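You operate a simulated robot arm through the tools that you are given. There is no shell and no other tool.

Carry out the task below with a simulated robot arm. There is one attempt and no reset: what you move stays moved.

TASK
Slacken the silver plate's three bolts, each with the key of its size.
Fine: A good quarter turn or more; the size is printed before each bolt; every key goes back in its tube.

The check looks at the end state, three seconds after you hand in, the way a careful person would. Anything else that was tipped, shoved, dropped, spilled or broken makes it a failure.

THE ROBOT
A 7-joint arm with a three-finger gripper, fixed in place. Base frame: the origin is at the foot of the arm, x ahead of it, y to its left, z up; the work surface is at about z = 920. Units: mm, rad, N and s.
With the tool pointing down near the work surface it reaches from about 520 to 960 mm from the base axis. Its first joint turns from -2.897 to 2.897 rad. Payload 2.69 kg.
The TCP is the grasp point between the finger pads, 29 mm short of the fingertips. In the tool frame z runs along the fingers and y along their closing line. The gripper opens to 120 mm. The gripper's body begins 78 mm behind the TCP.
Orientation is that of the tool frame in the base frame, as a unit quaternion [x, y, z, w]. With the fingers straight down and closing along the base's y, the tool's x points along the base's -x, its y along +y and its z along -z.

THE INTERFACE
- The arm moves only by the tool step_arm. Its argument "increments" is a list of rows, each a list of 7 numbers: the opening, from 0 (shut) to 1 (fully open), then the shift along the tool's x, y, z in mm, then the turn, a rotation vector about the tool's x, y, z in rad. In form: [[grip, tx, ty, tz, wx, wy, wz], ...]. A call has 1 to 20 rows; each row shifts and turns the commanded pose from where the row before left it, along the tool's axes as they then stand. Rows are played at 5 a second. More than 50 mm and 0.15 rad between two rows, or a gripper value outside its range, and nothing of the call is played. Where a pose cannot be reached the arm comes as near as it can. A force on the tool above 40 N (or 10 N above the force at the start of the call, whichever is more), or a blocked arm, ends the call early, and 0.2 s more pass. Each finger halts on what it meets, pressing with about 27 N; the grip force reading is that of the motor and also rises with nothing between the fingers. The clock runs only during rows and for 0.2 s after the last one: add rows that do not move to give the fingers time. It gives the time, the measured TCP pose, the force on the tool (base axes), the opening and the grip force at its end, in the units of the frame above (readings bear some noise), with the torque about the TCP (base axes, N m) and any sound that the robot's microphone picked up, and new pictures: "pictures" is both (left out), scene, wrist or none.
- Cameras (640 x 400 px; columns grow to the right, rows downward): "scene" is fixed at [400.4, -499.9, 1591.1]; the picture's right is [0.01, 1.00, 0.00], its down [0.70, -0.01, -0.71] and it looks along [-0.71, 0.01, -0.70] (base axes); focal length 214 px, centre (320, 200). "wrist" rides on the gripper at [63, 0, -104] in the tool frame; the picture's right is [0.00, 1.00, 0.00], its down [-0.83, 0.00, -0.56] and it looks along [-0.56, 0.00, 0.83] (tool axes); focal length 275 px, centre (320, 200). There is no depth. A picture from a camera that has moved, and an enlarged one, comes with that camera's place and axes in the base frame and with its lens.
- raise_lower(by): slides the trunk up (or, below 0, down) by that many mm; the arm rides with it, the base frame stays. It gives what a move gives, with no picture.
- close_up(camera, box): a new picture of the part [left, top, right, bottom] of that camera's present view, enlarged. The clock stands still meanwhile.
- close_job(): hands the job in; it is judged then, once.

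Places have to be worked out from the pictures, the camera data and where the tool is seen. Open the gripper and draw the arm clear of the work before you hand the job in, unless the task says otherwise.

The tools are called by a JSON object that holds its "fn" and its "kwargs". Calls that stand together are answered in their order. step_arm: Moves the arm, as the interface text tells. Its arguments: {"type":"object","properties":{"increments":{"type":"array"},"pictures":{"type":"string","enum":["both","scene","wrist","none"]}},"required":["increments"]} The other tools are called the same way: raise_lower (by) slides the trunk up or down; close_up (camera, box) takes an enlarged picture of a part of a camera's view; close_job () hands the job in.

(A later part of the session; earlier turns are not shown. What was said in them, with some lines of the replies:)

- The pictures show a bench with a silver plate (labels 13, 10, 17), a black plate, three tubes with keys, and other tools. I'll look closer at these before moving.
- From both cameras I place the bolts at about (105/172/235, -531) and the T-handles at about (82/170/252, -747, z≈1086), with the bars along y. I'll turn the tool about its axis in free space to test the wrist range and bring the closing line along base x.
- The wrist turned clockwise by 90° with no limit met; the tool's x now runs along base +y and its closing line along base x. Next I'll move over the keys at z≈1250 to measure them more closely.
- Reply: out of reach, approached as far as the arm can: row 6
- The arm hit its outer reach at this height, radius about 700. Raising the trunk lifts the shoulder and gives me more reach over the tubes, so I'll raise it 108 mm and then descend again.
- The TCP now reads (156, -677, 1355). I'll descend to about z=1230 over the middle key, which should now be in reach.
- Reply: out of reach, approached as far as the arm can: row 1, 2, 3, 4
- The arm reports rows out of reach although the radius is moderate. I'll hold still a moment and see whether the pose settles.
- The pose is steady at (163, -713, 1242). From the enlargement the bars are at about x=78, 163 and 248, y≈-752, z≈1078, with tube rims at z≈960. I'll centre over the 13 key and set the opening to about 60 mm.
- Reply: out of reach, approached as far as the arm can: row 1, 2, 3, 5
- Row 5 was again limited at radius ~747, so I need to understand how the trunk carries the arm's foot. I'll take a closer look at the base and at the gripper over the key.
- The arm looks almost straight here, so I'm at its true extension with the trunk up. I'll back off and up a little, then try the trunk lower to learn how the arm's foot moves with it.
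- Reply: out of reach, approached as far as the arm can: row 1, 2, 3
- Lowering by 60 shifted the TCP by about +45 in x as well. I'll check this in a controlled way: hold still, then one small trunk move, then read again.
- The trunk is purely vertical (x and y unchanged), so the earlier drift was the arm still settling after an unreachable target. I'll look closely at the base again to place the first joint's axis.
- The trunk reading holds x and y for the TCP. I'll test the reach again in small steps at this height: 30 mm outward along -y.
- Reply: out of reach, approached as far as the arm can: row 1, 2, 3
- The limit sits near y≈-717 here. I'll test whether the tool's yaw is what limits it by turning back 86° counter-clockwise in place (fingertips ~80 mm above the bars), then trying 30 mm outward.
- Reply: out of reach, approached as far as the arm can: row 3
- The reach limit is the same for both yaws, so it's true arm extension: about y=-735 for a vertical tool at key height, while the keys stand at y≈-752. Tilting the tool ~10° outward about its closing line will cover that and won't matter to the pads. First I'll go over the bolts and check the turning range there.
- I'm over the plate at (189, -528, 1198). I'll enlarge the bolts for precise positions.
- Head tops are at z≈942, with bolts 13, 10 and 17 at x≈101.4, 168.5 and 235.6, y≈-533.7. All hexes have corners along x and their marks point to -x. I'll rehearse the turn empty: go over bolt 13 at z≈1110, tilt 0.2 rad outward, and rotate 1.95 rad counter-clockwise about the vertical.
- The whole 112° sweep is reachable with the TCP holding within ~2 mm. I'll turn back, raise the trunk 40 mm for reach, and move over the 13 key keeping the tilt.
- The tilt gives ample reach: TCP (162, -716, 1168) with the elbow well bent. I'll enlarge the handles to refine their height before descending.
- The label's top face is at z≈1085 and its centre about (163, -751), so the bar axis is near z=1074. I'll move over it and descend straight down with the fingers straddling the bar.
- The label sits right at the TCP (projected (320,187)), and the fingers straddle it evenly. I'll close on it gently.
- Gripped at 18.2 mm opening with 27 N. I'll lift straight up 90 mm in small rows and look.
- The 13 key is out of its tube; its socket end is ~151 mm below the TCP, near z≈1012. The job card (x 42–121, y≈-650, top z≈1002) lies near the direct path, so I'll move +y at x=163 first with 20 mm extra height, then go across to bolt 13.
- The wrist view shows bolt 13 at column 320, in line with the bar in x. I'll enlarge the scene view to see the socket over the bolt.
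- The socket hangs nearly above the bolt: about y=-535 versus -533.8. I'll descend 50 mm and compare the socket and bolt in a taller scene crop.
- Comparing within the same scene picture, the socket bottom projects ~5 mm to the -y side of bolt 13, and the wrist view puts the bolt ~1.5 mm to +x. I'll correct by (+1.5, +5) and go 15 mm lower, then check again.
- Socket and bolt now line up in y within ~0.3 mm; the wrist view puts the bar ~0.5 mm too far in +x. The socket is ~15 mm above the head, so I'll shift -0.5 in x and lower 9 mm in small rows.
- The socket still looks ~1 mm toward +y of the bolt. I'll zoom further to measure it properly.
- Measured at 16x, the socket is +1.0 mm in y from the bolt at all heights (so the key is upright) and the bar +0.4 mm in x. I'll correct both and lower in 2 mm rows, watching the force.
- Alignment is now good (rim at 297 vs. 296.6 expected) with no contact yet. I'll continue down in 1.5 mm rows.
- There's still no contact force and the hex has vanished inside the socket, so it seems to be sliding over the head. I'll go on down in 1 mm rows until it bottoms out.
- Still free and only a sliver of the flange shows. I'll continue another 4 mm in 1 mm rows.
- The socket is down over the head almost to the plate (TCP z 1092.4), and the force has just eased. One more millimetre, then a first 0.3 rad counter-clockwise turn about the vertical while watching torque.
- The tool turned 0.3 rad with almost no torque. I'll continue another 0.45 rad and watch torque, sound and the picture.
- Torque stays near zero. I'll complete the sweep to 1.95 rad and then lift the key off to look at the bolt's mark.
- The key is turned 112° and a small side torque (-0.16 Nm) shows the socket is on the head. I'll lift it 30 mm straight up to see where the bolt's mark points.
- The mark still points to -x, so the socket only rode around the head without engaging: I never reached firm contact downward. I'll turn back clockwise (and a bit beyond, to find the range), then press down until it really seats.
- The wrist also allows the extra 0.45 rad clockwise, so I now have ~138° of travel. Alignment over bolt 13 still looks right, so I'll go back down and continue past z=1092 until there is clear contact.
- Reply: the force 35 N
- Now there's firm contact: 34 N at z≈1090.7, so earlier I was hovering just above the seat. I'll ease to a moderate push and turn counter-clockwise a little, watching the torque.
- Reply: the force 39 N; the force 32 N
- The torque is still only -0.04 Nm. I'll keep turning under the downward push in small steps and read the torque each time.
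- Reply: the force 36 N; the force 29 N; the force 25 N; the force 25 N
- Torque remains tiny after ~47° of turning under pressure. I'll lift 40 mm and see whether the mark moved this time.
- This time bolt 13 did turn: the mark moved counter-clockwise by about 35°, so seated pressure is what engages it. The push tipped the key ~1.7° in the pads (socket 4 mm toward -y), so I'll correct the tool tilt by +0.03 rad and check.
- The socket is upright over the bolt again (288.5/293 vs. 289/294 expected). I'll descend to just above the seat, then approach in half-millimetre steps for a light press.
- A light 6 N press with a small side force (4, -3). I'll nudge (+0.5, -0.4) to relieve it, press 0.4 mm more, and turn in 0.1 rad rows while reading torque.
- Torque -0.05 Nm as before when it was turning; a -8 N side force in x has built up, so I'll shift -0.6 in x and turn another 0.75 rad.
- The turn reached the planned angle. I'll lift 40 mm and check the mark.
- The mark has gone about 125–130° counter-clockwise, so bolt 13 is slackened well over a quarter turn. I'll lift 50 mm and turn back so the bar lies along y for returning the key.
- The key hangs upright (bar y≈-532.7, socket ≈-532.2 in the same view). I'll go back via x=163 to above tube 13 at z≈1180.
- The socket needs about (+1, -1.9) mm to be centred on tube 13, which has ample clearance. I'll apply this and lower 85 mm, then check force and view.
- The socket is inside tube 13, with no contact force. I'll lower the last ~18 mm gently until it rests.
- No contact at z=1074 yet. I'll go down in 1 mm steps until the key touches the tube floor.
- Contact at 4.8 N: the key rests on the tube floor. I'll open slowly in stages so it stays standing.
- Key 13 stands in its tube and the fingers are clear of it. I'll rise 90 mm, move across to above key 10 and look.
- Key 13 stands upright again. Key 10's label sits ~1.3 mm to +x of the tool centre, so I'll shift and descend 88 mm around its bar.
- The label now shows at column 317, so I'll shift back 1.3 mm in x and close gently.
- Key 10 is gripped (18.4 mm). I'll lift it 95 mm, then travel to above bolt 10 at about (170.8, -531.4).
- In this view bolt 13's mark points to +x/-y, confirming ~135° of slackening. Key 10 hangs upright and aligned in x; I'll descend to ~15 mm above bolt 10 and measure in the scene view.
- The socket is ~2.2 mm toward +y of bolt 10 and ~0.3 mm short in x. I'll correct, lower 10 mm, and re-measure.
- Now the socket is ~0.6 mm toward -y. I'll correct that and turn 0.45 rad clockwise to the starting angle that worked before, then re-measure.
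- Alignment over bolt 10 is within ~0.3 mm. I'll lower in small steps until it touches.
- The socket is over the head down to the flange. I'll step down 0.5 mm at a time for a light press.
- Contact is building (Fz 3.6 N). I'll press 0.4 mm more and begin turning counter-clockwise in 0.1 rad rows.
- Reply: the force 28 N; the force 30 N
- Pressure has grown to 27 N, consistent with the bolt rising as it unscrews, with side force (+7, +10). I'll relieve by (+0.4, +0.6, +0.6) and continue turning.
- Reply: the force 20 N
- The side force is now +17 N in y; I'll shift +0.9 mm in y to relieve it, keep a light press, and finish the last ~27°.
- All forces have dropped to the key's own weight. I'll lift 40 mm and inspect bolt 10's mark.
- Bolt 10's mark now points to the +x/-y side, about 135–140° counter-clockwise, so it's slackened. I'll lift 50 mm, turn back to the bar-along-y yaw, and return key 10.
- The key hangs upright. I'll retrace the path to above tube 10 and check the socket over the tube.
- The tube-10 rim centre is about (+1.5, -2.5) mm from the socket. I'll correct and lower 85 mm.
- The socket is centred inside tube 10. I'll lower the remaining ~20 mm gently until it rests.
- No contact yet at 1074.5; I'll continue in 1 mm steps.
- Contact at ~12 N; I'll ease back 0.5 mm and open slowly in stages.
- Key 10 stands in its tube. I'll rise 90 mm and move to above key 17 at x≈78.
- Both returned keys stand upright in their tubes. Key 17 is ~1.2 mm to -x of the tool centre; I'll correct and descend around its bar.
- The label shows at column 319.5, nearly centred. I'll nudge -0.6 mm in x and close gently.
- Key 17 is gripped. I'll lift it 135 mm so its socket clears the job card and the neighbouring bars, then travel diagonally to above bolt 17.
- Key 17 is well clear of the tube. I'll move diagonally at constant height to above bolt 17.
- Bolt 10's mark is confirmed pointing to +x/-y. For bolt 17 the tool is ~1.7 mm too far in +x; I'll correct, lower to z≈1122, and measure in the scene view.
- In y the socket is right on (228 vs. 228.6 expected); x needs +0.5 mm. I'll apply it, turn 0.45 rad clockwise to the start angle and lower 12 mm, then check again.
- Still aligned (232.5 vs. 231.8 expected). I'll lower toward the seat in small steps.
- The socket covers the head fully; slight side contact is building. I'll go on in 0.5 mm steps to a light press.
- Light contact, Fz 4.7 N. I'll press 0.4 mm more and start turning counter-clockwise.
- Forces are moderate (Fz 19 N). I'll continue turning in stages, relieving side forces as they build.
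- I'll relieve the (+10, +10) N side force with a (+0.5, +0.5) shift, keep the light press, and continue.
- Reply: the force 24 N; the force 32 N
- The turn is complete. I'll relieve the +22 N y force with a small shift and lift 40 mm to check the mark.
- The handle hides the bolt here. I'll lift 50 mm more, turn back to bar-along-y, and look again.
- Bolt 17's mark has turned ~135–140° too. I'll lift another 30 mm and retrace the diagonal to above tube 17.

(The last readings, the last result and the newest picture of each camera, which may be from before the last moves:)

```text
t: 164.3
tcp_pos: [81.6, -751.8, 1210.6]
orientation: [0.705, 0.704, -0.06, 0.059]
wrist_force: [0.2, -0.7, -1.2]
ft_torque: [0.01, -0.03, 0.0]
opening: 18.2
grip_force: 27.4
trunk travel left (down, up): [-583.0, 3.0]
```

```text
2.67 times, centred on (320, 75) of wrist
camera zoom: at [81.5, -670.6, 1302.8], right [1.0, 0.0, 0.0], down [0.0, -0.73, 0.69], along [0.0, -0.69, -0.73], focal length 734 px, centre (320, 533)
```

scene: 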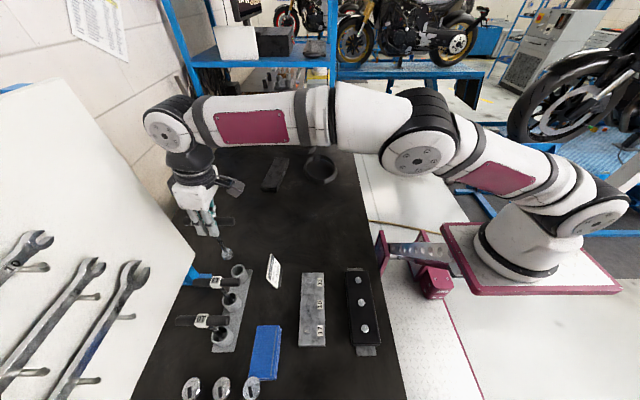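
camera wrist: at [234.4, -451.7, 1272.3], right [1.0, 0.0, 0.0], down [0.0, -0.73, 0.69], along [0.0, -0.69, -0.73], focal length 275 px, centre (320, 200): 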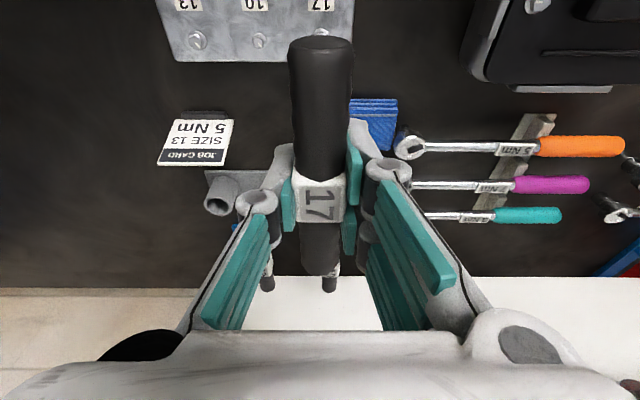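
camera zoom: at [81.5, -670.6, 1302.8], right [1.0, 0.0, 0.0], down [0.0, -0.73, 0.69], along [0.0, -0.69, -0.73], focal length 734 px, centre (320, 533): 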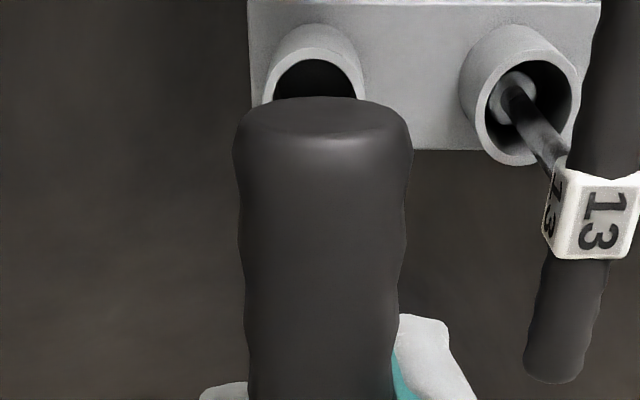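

The tube-17 rim is ~2.8 mm to -x, and the key leans slightly (socket ~3 mm toward -y). I'll correct the tilt by 0.015 rad, shift (-2.8, +1), lower 60 mm and look again.

{"fn": "step_arm", "kwargs": {"increments": [[0, 1.0, -2.8, -0.2, 0, 0.015, 0], [0, 0, 0, 0, 0, 0, 0], [0, 3.1, 0, 19.76, 0, 0, 0], [0, 3.1, 0, 19.76, 0, 0, 0], [0, 3.1, 0, 19.76, 0, 0, 0], [0, 0, 0, 0, 0, 0, 0], [0, 0, 0, 0, 0, 0, 0]], "pictures": "none"}}

{"fn": "close_up", "kwargs": {"camera": "scene", "box": [190, 235, 270, 295]}}

{"fn": "close_up", "kwargs": {"camera": "wrist", "box": [200, 0, 440, 150]}}

```text
t: 165.9
tcp_pos: [79.2, -751.2, 1150.5]
orientation: [0.705, 0.705, -0.056, 0.055]
wrist_force: [-0.1, -0.8, -2.0]
ft_torque: [0.01, 0.01, -0.01]
opening: 18.1
grip_force: 27.1
trunk travel left (down, up): [-583.0, 3.0]
```

```text
6.67 times, centred on (230, 265) of scene
camera zoom: at [400.4, -499.9, 1591.1], right [0.01, 1.0, 0.0], down [0.7, -0.01, -0.71], along [-0.71, 0.01, -0.7], focal length 1430 px, centre (920, -233)
```

zoom: 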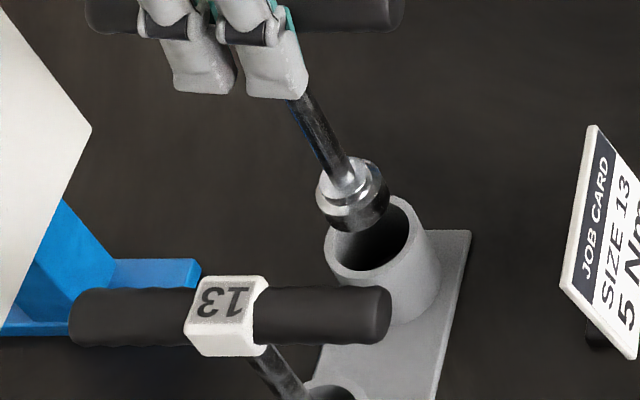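

```text
2.67 times, centred on (320, 75) of wrist
camera zoom: at [77.9, -671.1, 1242.9], right [1.0, 0.0, 0.0], down [0.01, -0.74, 0.68], along [0.0, -0.68, -0.74], focal length 734 px, centre (320, 533)
```

zoom: 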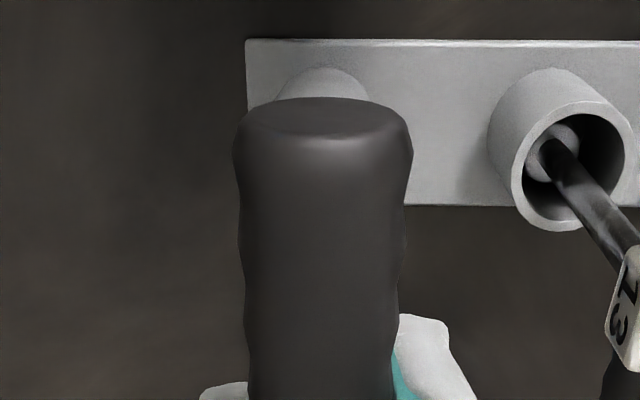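

Combining both views, the socket needs about (+0.3, -1.4) mm. I'll apply this and lower another 55 mm into the tube.

{"fn": "step_arm", "kwargs": {"increments": [[0, -1.38, 0.3, 0.2, 0, 0, 0], [0, 2.33, 0, 14.8, 0, 0, 0], [0, 2.33, 0, 14.8, 0, 0, 0], [0, 2.33, 0, 14.8, 0, 0, 0], [0, 1.55, 0, 9.9, 0, 0, 0], [0, 0, 0, 0, 0, 0, 0]], "pictures": "none"}}

{"fn": "close_up", "kwargs": {"camera": "scene", "box": [190, 235, 270, 295]}}

```text
t: 167.3
tcp_pos: [76.4, -752.1, 1095.2]
orientation: [0.705, 0.705, -0.055, 0.054]
wrist_force: [-0.6, 0.0, -1.5]
ft_torque: [0.01, 0.0, 0.0]
opening: 18.5
grip_force: 26.8
trunk travel left (down, up): [-583.0, 3.0]
```

```text
6.67 times, centred on (230, 265) of scene
camera zoom: at [400.4, -499.9, 1591.1], right [0.01, 1.0, 0.0], down [0.7, -0.01, -0.71], along [-0.71, 0.01, -0.7], focal length 1430 px, centre (920, -233)
```

zoom: 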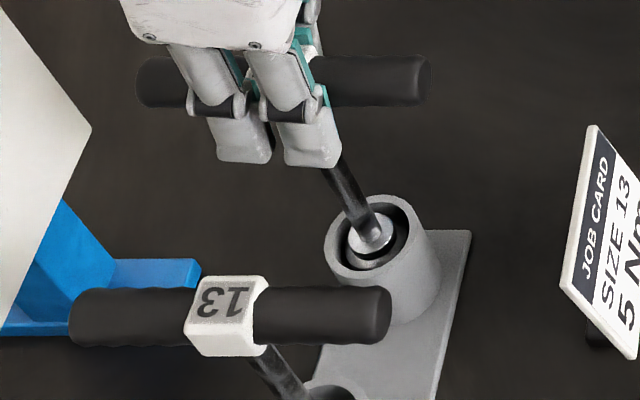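

The key-17 socket is inside its tube with no contact force. I'll lower the remaining ~20 mm slowly.

{"fn": "step_arm", "kwargs": {"increments": [[0, 0.78, 0, 4.94, 0, 0, 0], [0, 0.78, 0, 4.94, 0, 0, 0], [0, 0.78, 0, 4.94, 0, 0, 0], [0, 0.31, 0, 1.98, 0, 0, 0], [0, 0.155, 0, 0.99, 0, 0, 0], [0, 0.155, 0, 0.99, 0, 0, 0], [0, 0, 0, 0, 0, 0, 0]], "pictures": "none"}}

{"fn": "step_arm", "kwargs": {"increments": [[0, 0.155, 0, 0.99, 0, 0, 0], [0, 0, 0, 0, 0, 0, 0]], "pictures": "none"}}

{"fn": "step_arm", "kwargs": {"increments": [[0, 0.155, 0, 0.99, 0, 0, 0], [0, 0, 0, 0, 0, 0, 0]], "pictures": "none"}}

```text
t: 168.9
tcp_pos: [77.3, -752.2, 1077.5]
orientation: [0.705, 0.705, -0.056, 0.055]
wrist_force: [1.1, 0.2, -2.2]
ft_torque: [-0.03, 0.01, 0.02]
opening: 18.4
grip_force: 26.7
trunk travel left (down, up): [-583.0, 3.0]
```

```text
t: 169.5
tcp_pos: [76.9, -751.4, 1076.8]
orientation: [0.705, 0.705, -0.056, 0.054]
wrist_force: [0.1, -0.1, -1.2]
ft_torque: [-0.03, 0.0, -0.01]
opening: 18.4
grip_force: 27.4
trunk travel left (down, up): [-583.0, 3.0]
```

```text
t: 170.1
tcp_pos: [77.3, -753.4, 1075.0]
orientation: [0.704, 0.706, -0.056, 0.053]
wrist_force: [-1.1, 0.4, -0.7]
ft_torque: [0.0, 0.02, -0.01]
opening: 18.2
grip_force: 26.9
trunk travel left (down, up): [-583.0, 3.0]
```

Still free; I'll continue in ≤1 mm steps until it touches the floor.

{"fn": "step_arm", "kwargs": {"increments": [[0, 0.155, 0, 0.99, 0, 0, 0], [0, 0, 0, 0, 0, 0, 0]], "pictures": "none"}}

{"fn": "step_arm", "kwargs": {"increments": [[0, 0.1, 0, 0.6, 0, 0, 0], [0, 0, 0, 0, 0, 0, 0]], "pictures": "none"}}

```text
t: 170.7
tcp_pos: [78.6, -751.6, 1073.0]
orientation: [0.705, 0.705, -0.055, 0.054]
wrist_force: [0.2, 1.0, -0.2]
ft_torque: [0.01, -0.02, 0.01]
opening: 18.3
grip_force: 27.0
trunk travel left (down, up): [-583.0, 3.0]
```

```text
t: 171.3
tcp_pos: [78.4, -752.3, 1074.3]
orientation: [0.705, 0.705, -0.056, 0.055]
wrist_force: [-0.1, -0.4, 4.8]
ft_torque: [0.03, -0.1, 0.03]
opening: 18.3
grip_force: 27.0
trunk travel left (down, up): [-583.0, 3.0]
```

Contact at 4.8 N: key 17 rests on the tube floor. I'll open slowly in stages.

{"fn": "step_arm", "kwargs": {"increments": [[0.165, 0, 0, 0, 0, 0, 0], [0.18, 0, 0, 0, 0, 0, 0], [0.2, 0, 0, 0, 0, 0, 0], [0.25, 0, 0, 0, 0, 0, 0], [0.35, 0, 0, 0, 0, 0, 0], [0.5, 0, 0, 0, 0, 0, 0], [0.5, 0, 0, 0, 0, 0, 0]]}}

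{"fn": "close_up", "kwargs": {"camera": "scene", "box": [190, 235, 270, 295]}}

```text
t: 172.9
tcp_pos: [78.5, -751.8, 1072.9]
orientation: [0.705, 0.705, -0.055, 0.054]
wrist_force: [-0.7, 0.5, -0.2]
ft_torque: [0.01, 0.02, 0.03]
opening: 59.9
grip_force: 0.1
trunk travel left (down, up): [-583.0, 3.0]
camera wrist: at [76.8, -672.7, 1166.1], right [1.0, 0.0, 0.0], down [0.01, -0.74, 0.68], along [0.0, -0.68, -0.74], focal length 275 px, centre (320, 200)
```

scene: 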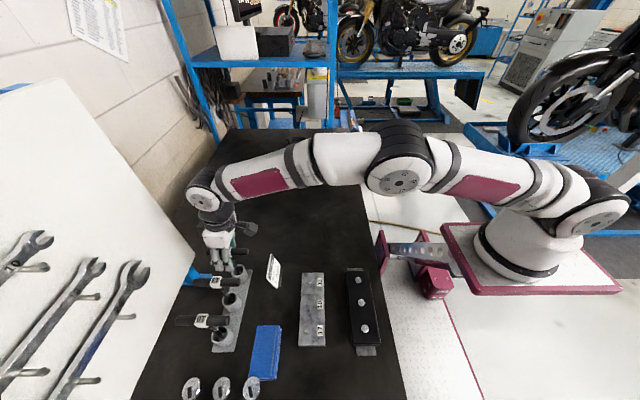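
wrist: 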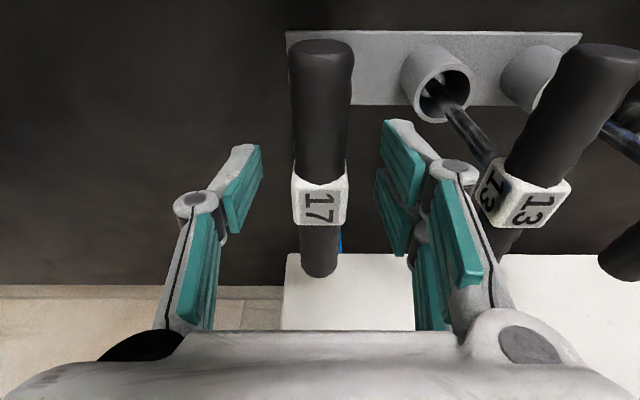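

```text
6.67 times, centred on (230, 265) of scene
camera zoom: at [400.4, -499.9, 1591.1], right [0.01, 1.0, 0.0], down [0.7, -0.01, -0.71], along [-0.71, 0.01, -0.7], focal length 1430 px, centre (920, -233)
```

zoom: 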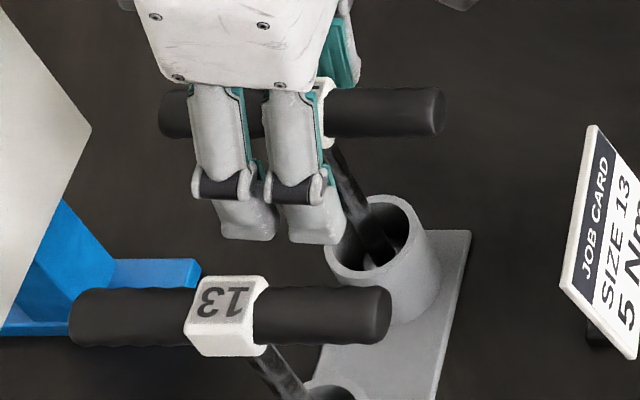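

Key 17 stands in its tube. I'll rise straight up, clear of the bar, and swing back over the plate to check all bolts and keys.

{"fn": "step_arm", "kwargs": {"increments": [[0.5, -1.55, 0, -9.9, 0, 0, 0], [0.5, -3.1, 0, -19.8, 0, 0, 0], [0.5, -3.1, 0, -19.8, 0, 0, 0], [0.5, -3.1, 0, -19.8, 0, 0, 0], [0.5, -3.1, 0, -19.8, 0, 0, 0], [0.5, -3.1, 0, -19.8, 0, 0, 0], [0.5, 25, 10, -20, 0, 0, 0], [0.5, 35, 13, -25, 0, 0, 0], [0.5, 35, 13, -25, 0, 0, 0], [0.5, 35, 13, -25, 0, 0, 0], [0.5, 35, 13, -25, 0, 0, 0], [0.5, 35, 13, -20, 0, 0, 0], [0.5, 30, 10, -5, 0, 0, 0], [0.5, 0, 0, 0, 0, 0, 0], [0.5, 0, 0, 0, 0, 0, 0]]}}

{"fn": "close_up", "kwargs": {"camera": "scene", "box": [160, 235, 280, 355]}}

{"fn": "close_up", "kwargs": {"camera": "scene", "box": [285, 265, 345, 350]}}

```text
t: 176.1
tcp_pos: [165.5, -502.1, 1290.3]
orientation: [0.705, 0.705, -0.056, 0.055]
wrist_force: [0.5, 0.2, 0.2]
ft_torque: [0.04, 0.01, -0.05]
opening: 60.3
grip_force: 0.0
trunk travel left (down, up): [-583.0, 3.0]
camera wrist: at [163.2, -422.6, 1383.7], right [1.0, 0.0, 0.0], down [0.01, -0.74, 0.68], along [0.0, -0.68, -0.74], focal length 275 px, centre (320, 200)
```

scene: 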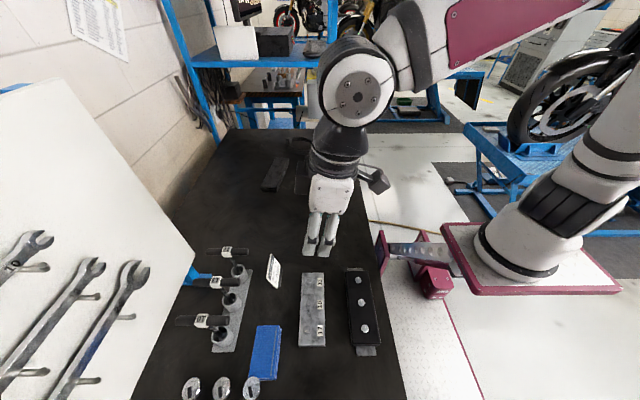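
wrist: 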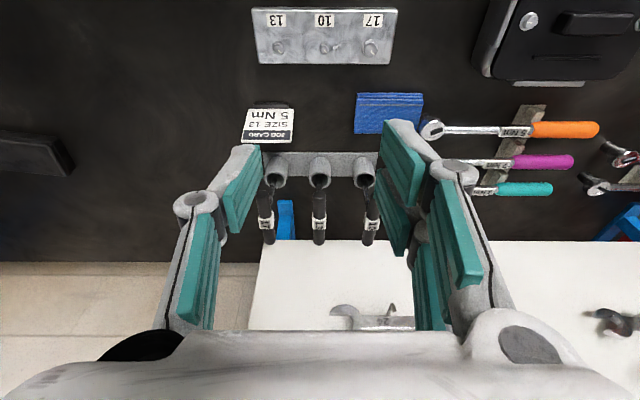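

```text
3.33 times, centred on (220, 295) of scene
camera zoom: at [400.4, -499.9, 1591.1], right [0.01, 1.0, 0.0], down [0.7, -0.01, -0.71], along [-0.71, 0.01, -0.7], focal length 715 px, centre (653, -117)
```

zoom: 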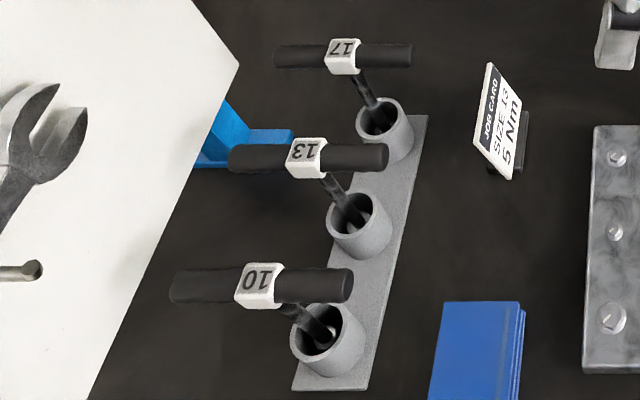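

```text
4.71 times, centred on (315, 308) of scene
camera zoom: at [400.4, -499.9, 1591.1], right [0.01, 1.0, 0.0], down [0.7, -0.01, -0.71], along [-0.71, 0.01, -0.7], focal length 1009 px, centre (344, -306)
```

zoom: 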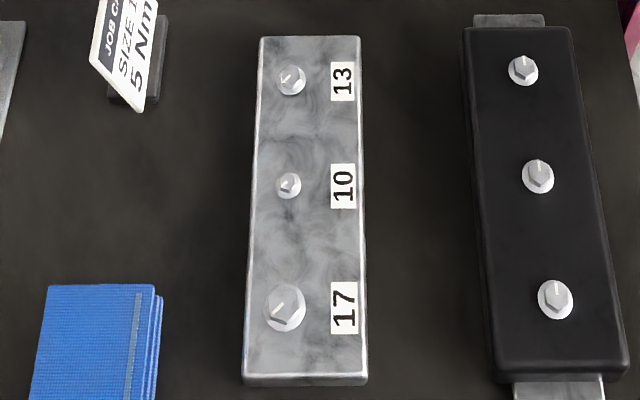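

All three keys stand in their tubes and nothing else moved. I'll take a sharp look at each bolt's mark.

{"fn": "close_up", "kwargs": {"camera": "scene", "box": [300, 270, 325, 290]}}

{"fn": "close_up", "kwargs": {"camera": "scene", "box": [300, 293, 325, 313]}}

{"fn": "close_up", "kwargs": {"camera": "scene", "box": [300, 318, 325, 338]}}

{"fn": "close_up", "kwargs": {"camera": "wrist", "box": [240, 0, 410, 70]}}

```text
16.00 times, centred on (312, 280) of scene
camera zoom: at [400.4, -499.9, 1591.1], right [0.01, 1.0, 0.0], down [0.7, -0.01, -0.71], along [-0.71, 0.01, -0.7], focal length 3432 px, centre (440, -1080)
```

zoom: 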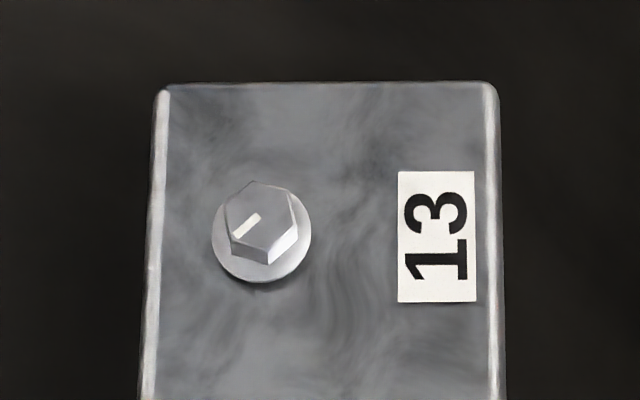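

```text
16.00 times, centred on (312, 303) of scene
camera zoom: at [400.4, -499.9, 1591.1], right [0.01, 1.0, 0.0], down [0.7, -0.01, -0.71], along [-0.71, 0.01, -0.7], focal length 3432 px, centre (440, -1448)
```

zoom: 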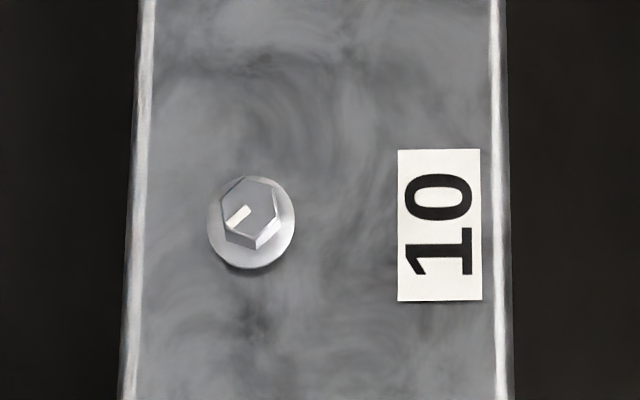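

```text
16.00 times, centred on (312, 328) of scene
camera zoom: at [400.4, -499.9, 1591.1], right [0.01, 1.0, 0.0], down [0.7, -0.01, -0.71], along [-0.71, 0.01, -0.7], focal length 3432 px, centre (440, -1848)
```

zoom: 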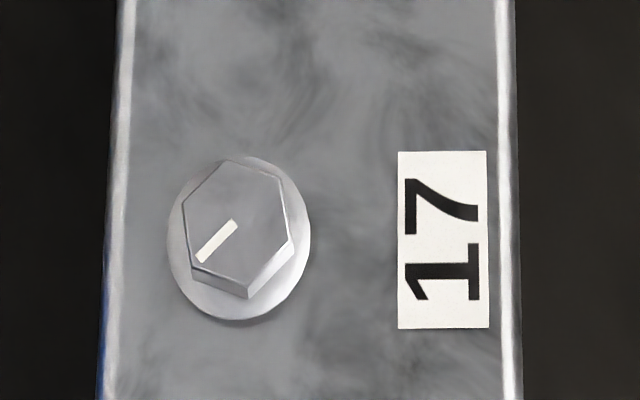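

```text
3.76 times, centred on (325, 35) of wrist
camera zoom: at [163.2, -422.6, 1383.7], right [1.0, 0.0, 0.0], down [0.01, -0.74, 0.68], along [0.0, -0.68, -0.74], focal length 1036 px, centre (301, 821)
```

zoom: 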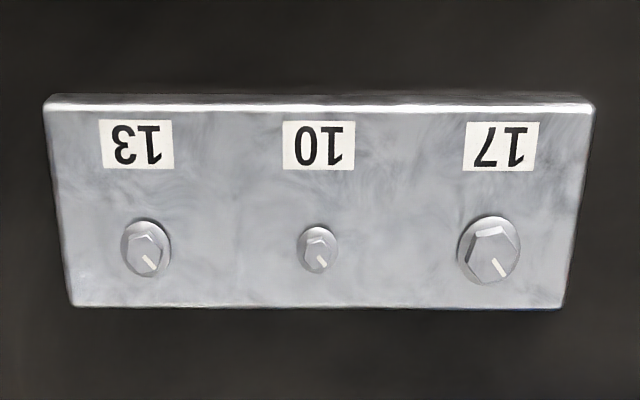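

All three marks point to +x/-y, about 130° counter-clockwise from their starting -x direction. I'll open the gripper fully and draw the arm further up, clear of the work.

{"fn": "step_arm", "kwargs": {"increments": [[0.7, -4, 0, -25, 0, 0, 0], [1, -4, 0, -25, 0, 0, 0], [1, -4, 0, -25, 0, 0, 0], [1, 0, 0, 0, 0, 0, 0], [1, 0, 0, 0, 0, 0, 0], [1, 0, 0, 0, 0, 0, 0]]}}

{"fn": "close_up", "kwargs": {"camera": "scene", "box": [150, 220, 410, 390]}}

```text
t: 177.5
tcp_pos: [163.3, -502.2, 1366.5]
orientation: [0.705, 0.705, -0.055, 0.054]
wrist_force: [0.5, 0.0, 0.5]
ft_torque: [-0.03, 0.02, 0.0]
opening: 120.0
grip_force: 0.2
trunk travel left (down, up): [-583.0, 3.0]
camera wrist: at [162.5, -422.4, 1460.5], right [1.0, 0.0, 0.0], down [0.01, -0.74, 0.68], along [0.0, -0.68, -0.74], focal length 275 px, centre (320, 200)
```

scene: 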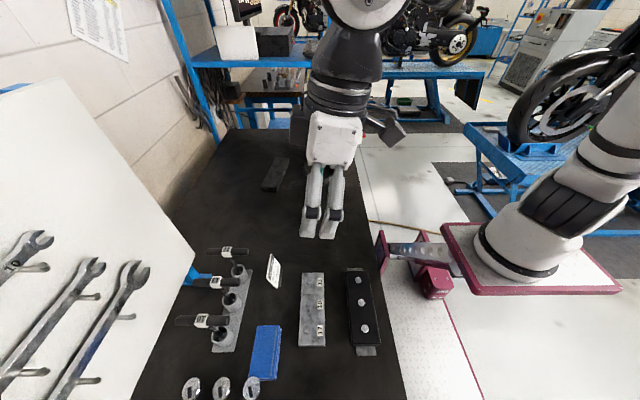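
wrist: 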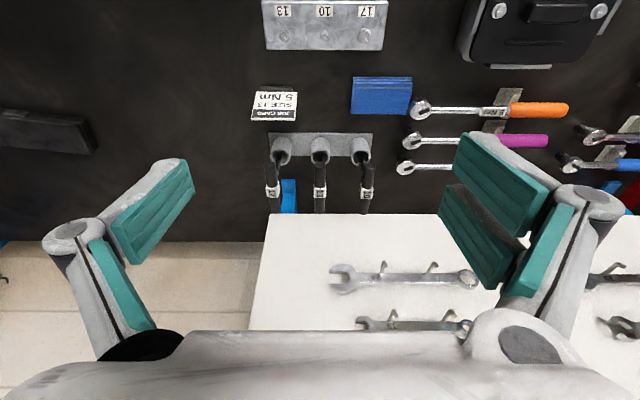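

```text
2.35 times, centred on (280, 305) of scene
camera zoom: at [400.4, -499.9, 1591.1], right [0.01, 1.0, 0.0], down [0.7, -0.01, -0.71], along [-0.71, 0.01, -0.7], focal length 505 px, centre (414, -47)
```

zoom: 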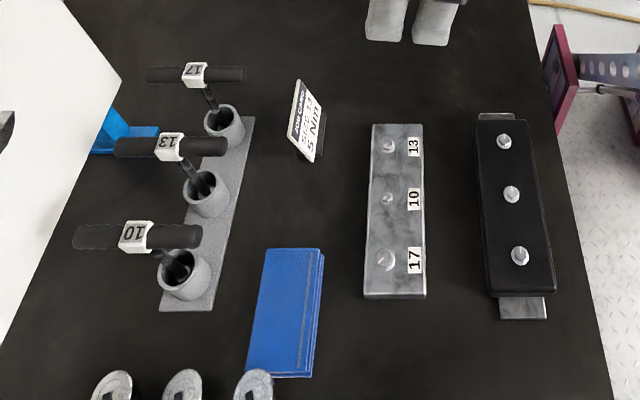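

The three bolts have turned about 130° counter-clockwise, each with its own key. The keys stand in tubes 17, 13 and 10, nothing else has moved, the gripper is open, and the arm is clear. I'm handing the job in.

{"fn": "close_job", "kwargs": {}}

```text
The job is handed in.
```

I slackened all three bolts on the silver plate (13, 10 and 17), each with the key of its size, and handed the job in. I don't have the result of the check.

- **Bolts:** the marks on all three heads now sit about 130° counter-clockwise of where they started, well past a quarter turn. My first pass on bolt 13 hovered just above the seat and didn't engage, so I seated it properly and turned it again.
- **Keys:** keys 17, 13 and 10 are back in their own tubes and standing upright.
- **Surroundings:** the last pictures show the black plate, the job card, the blue stack and the other tools where they were.
- **Arm:** the gripper is fully open and the arm is raised clear of the work. I left the trunk 108 mm higher than at the start; I had raised it for reach to the keys.
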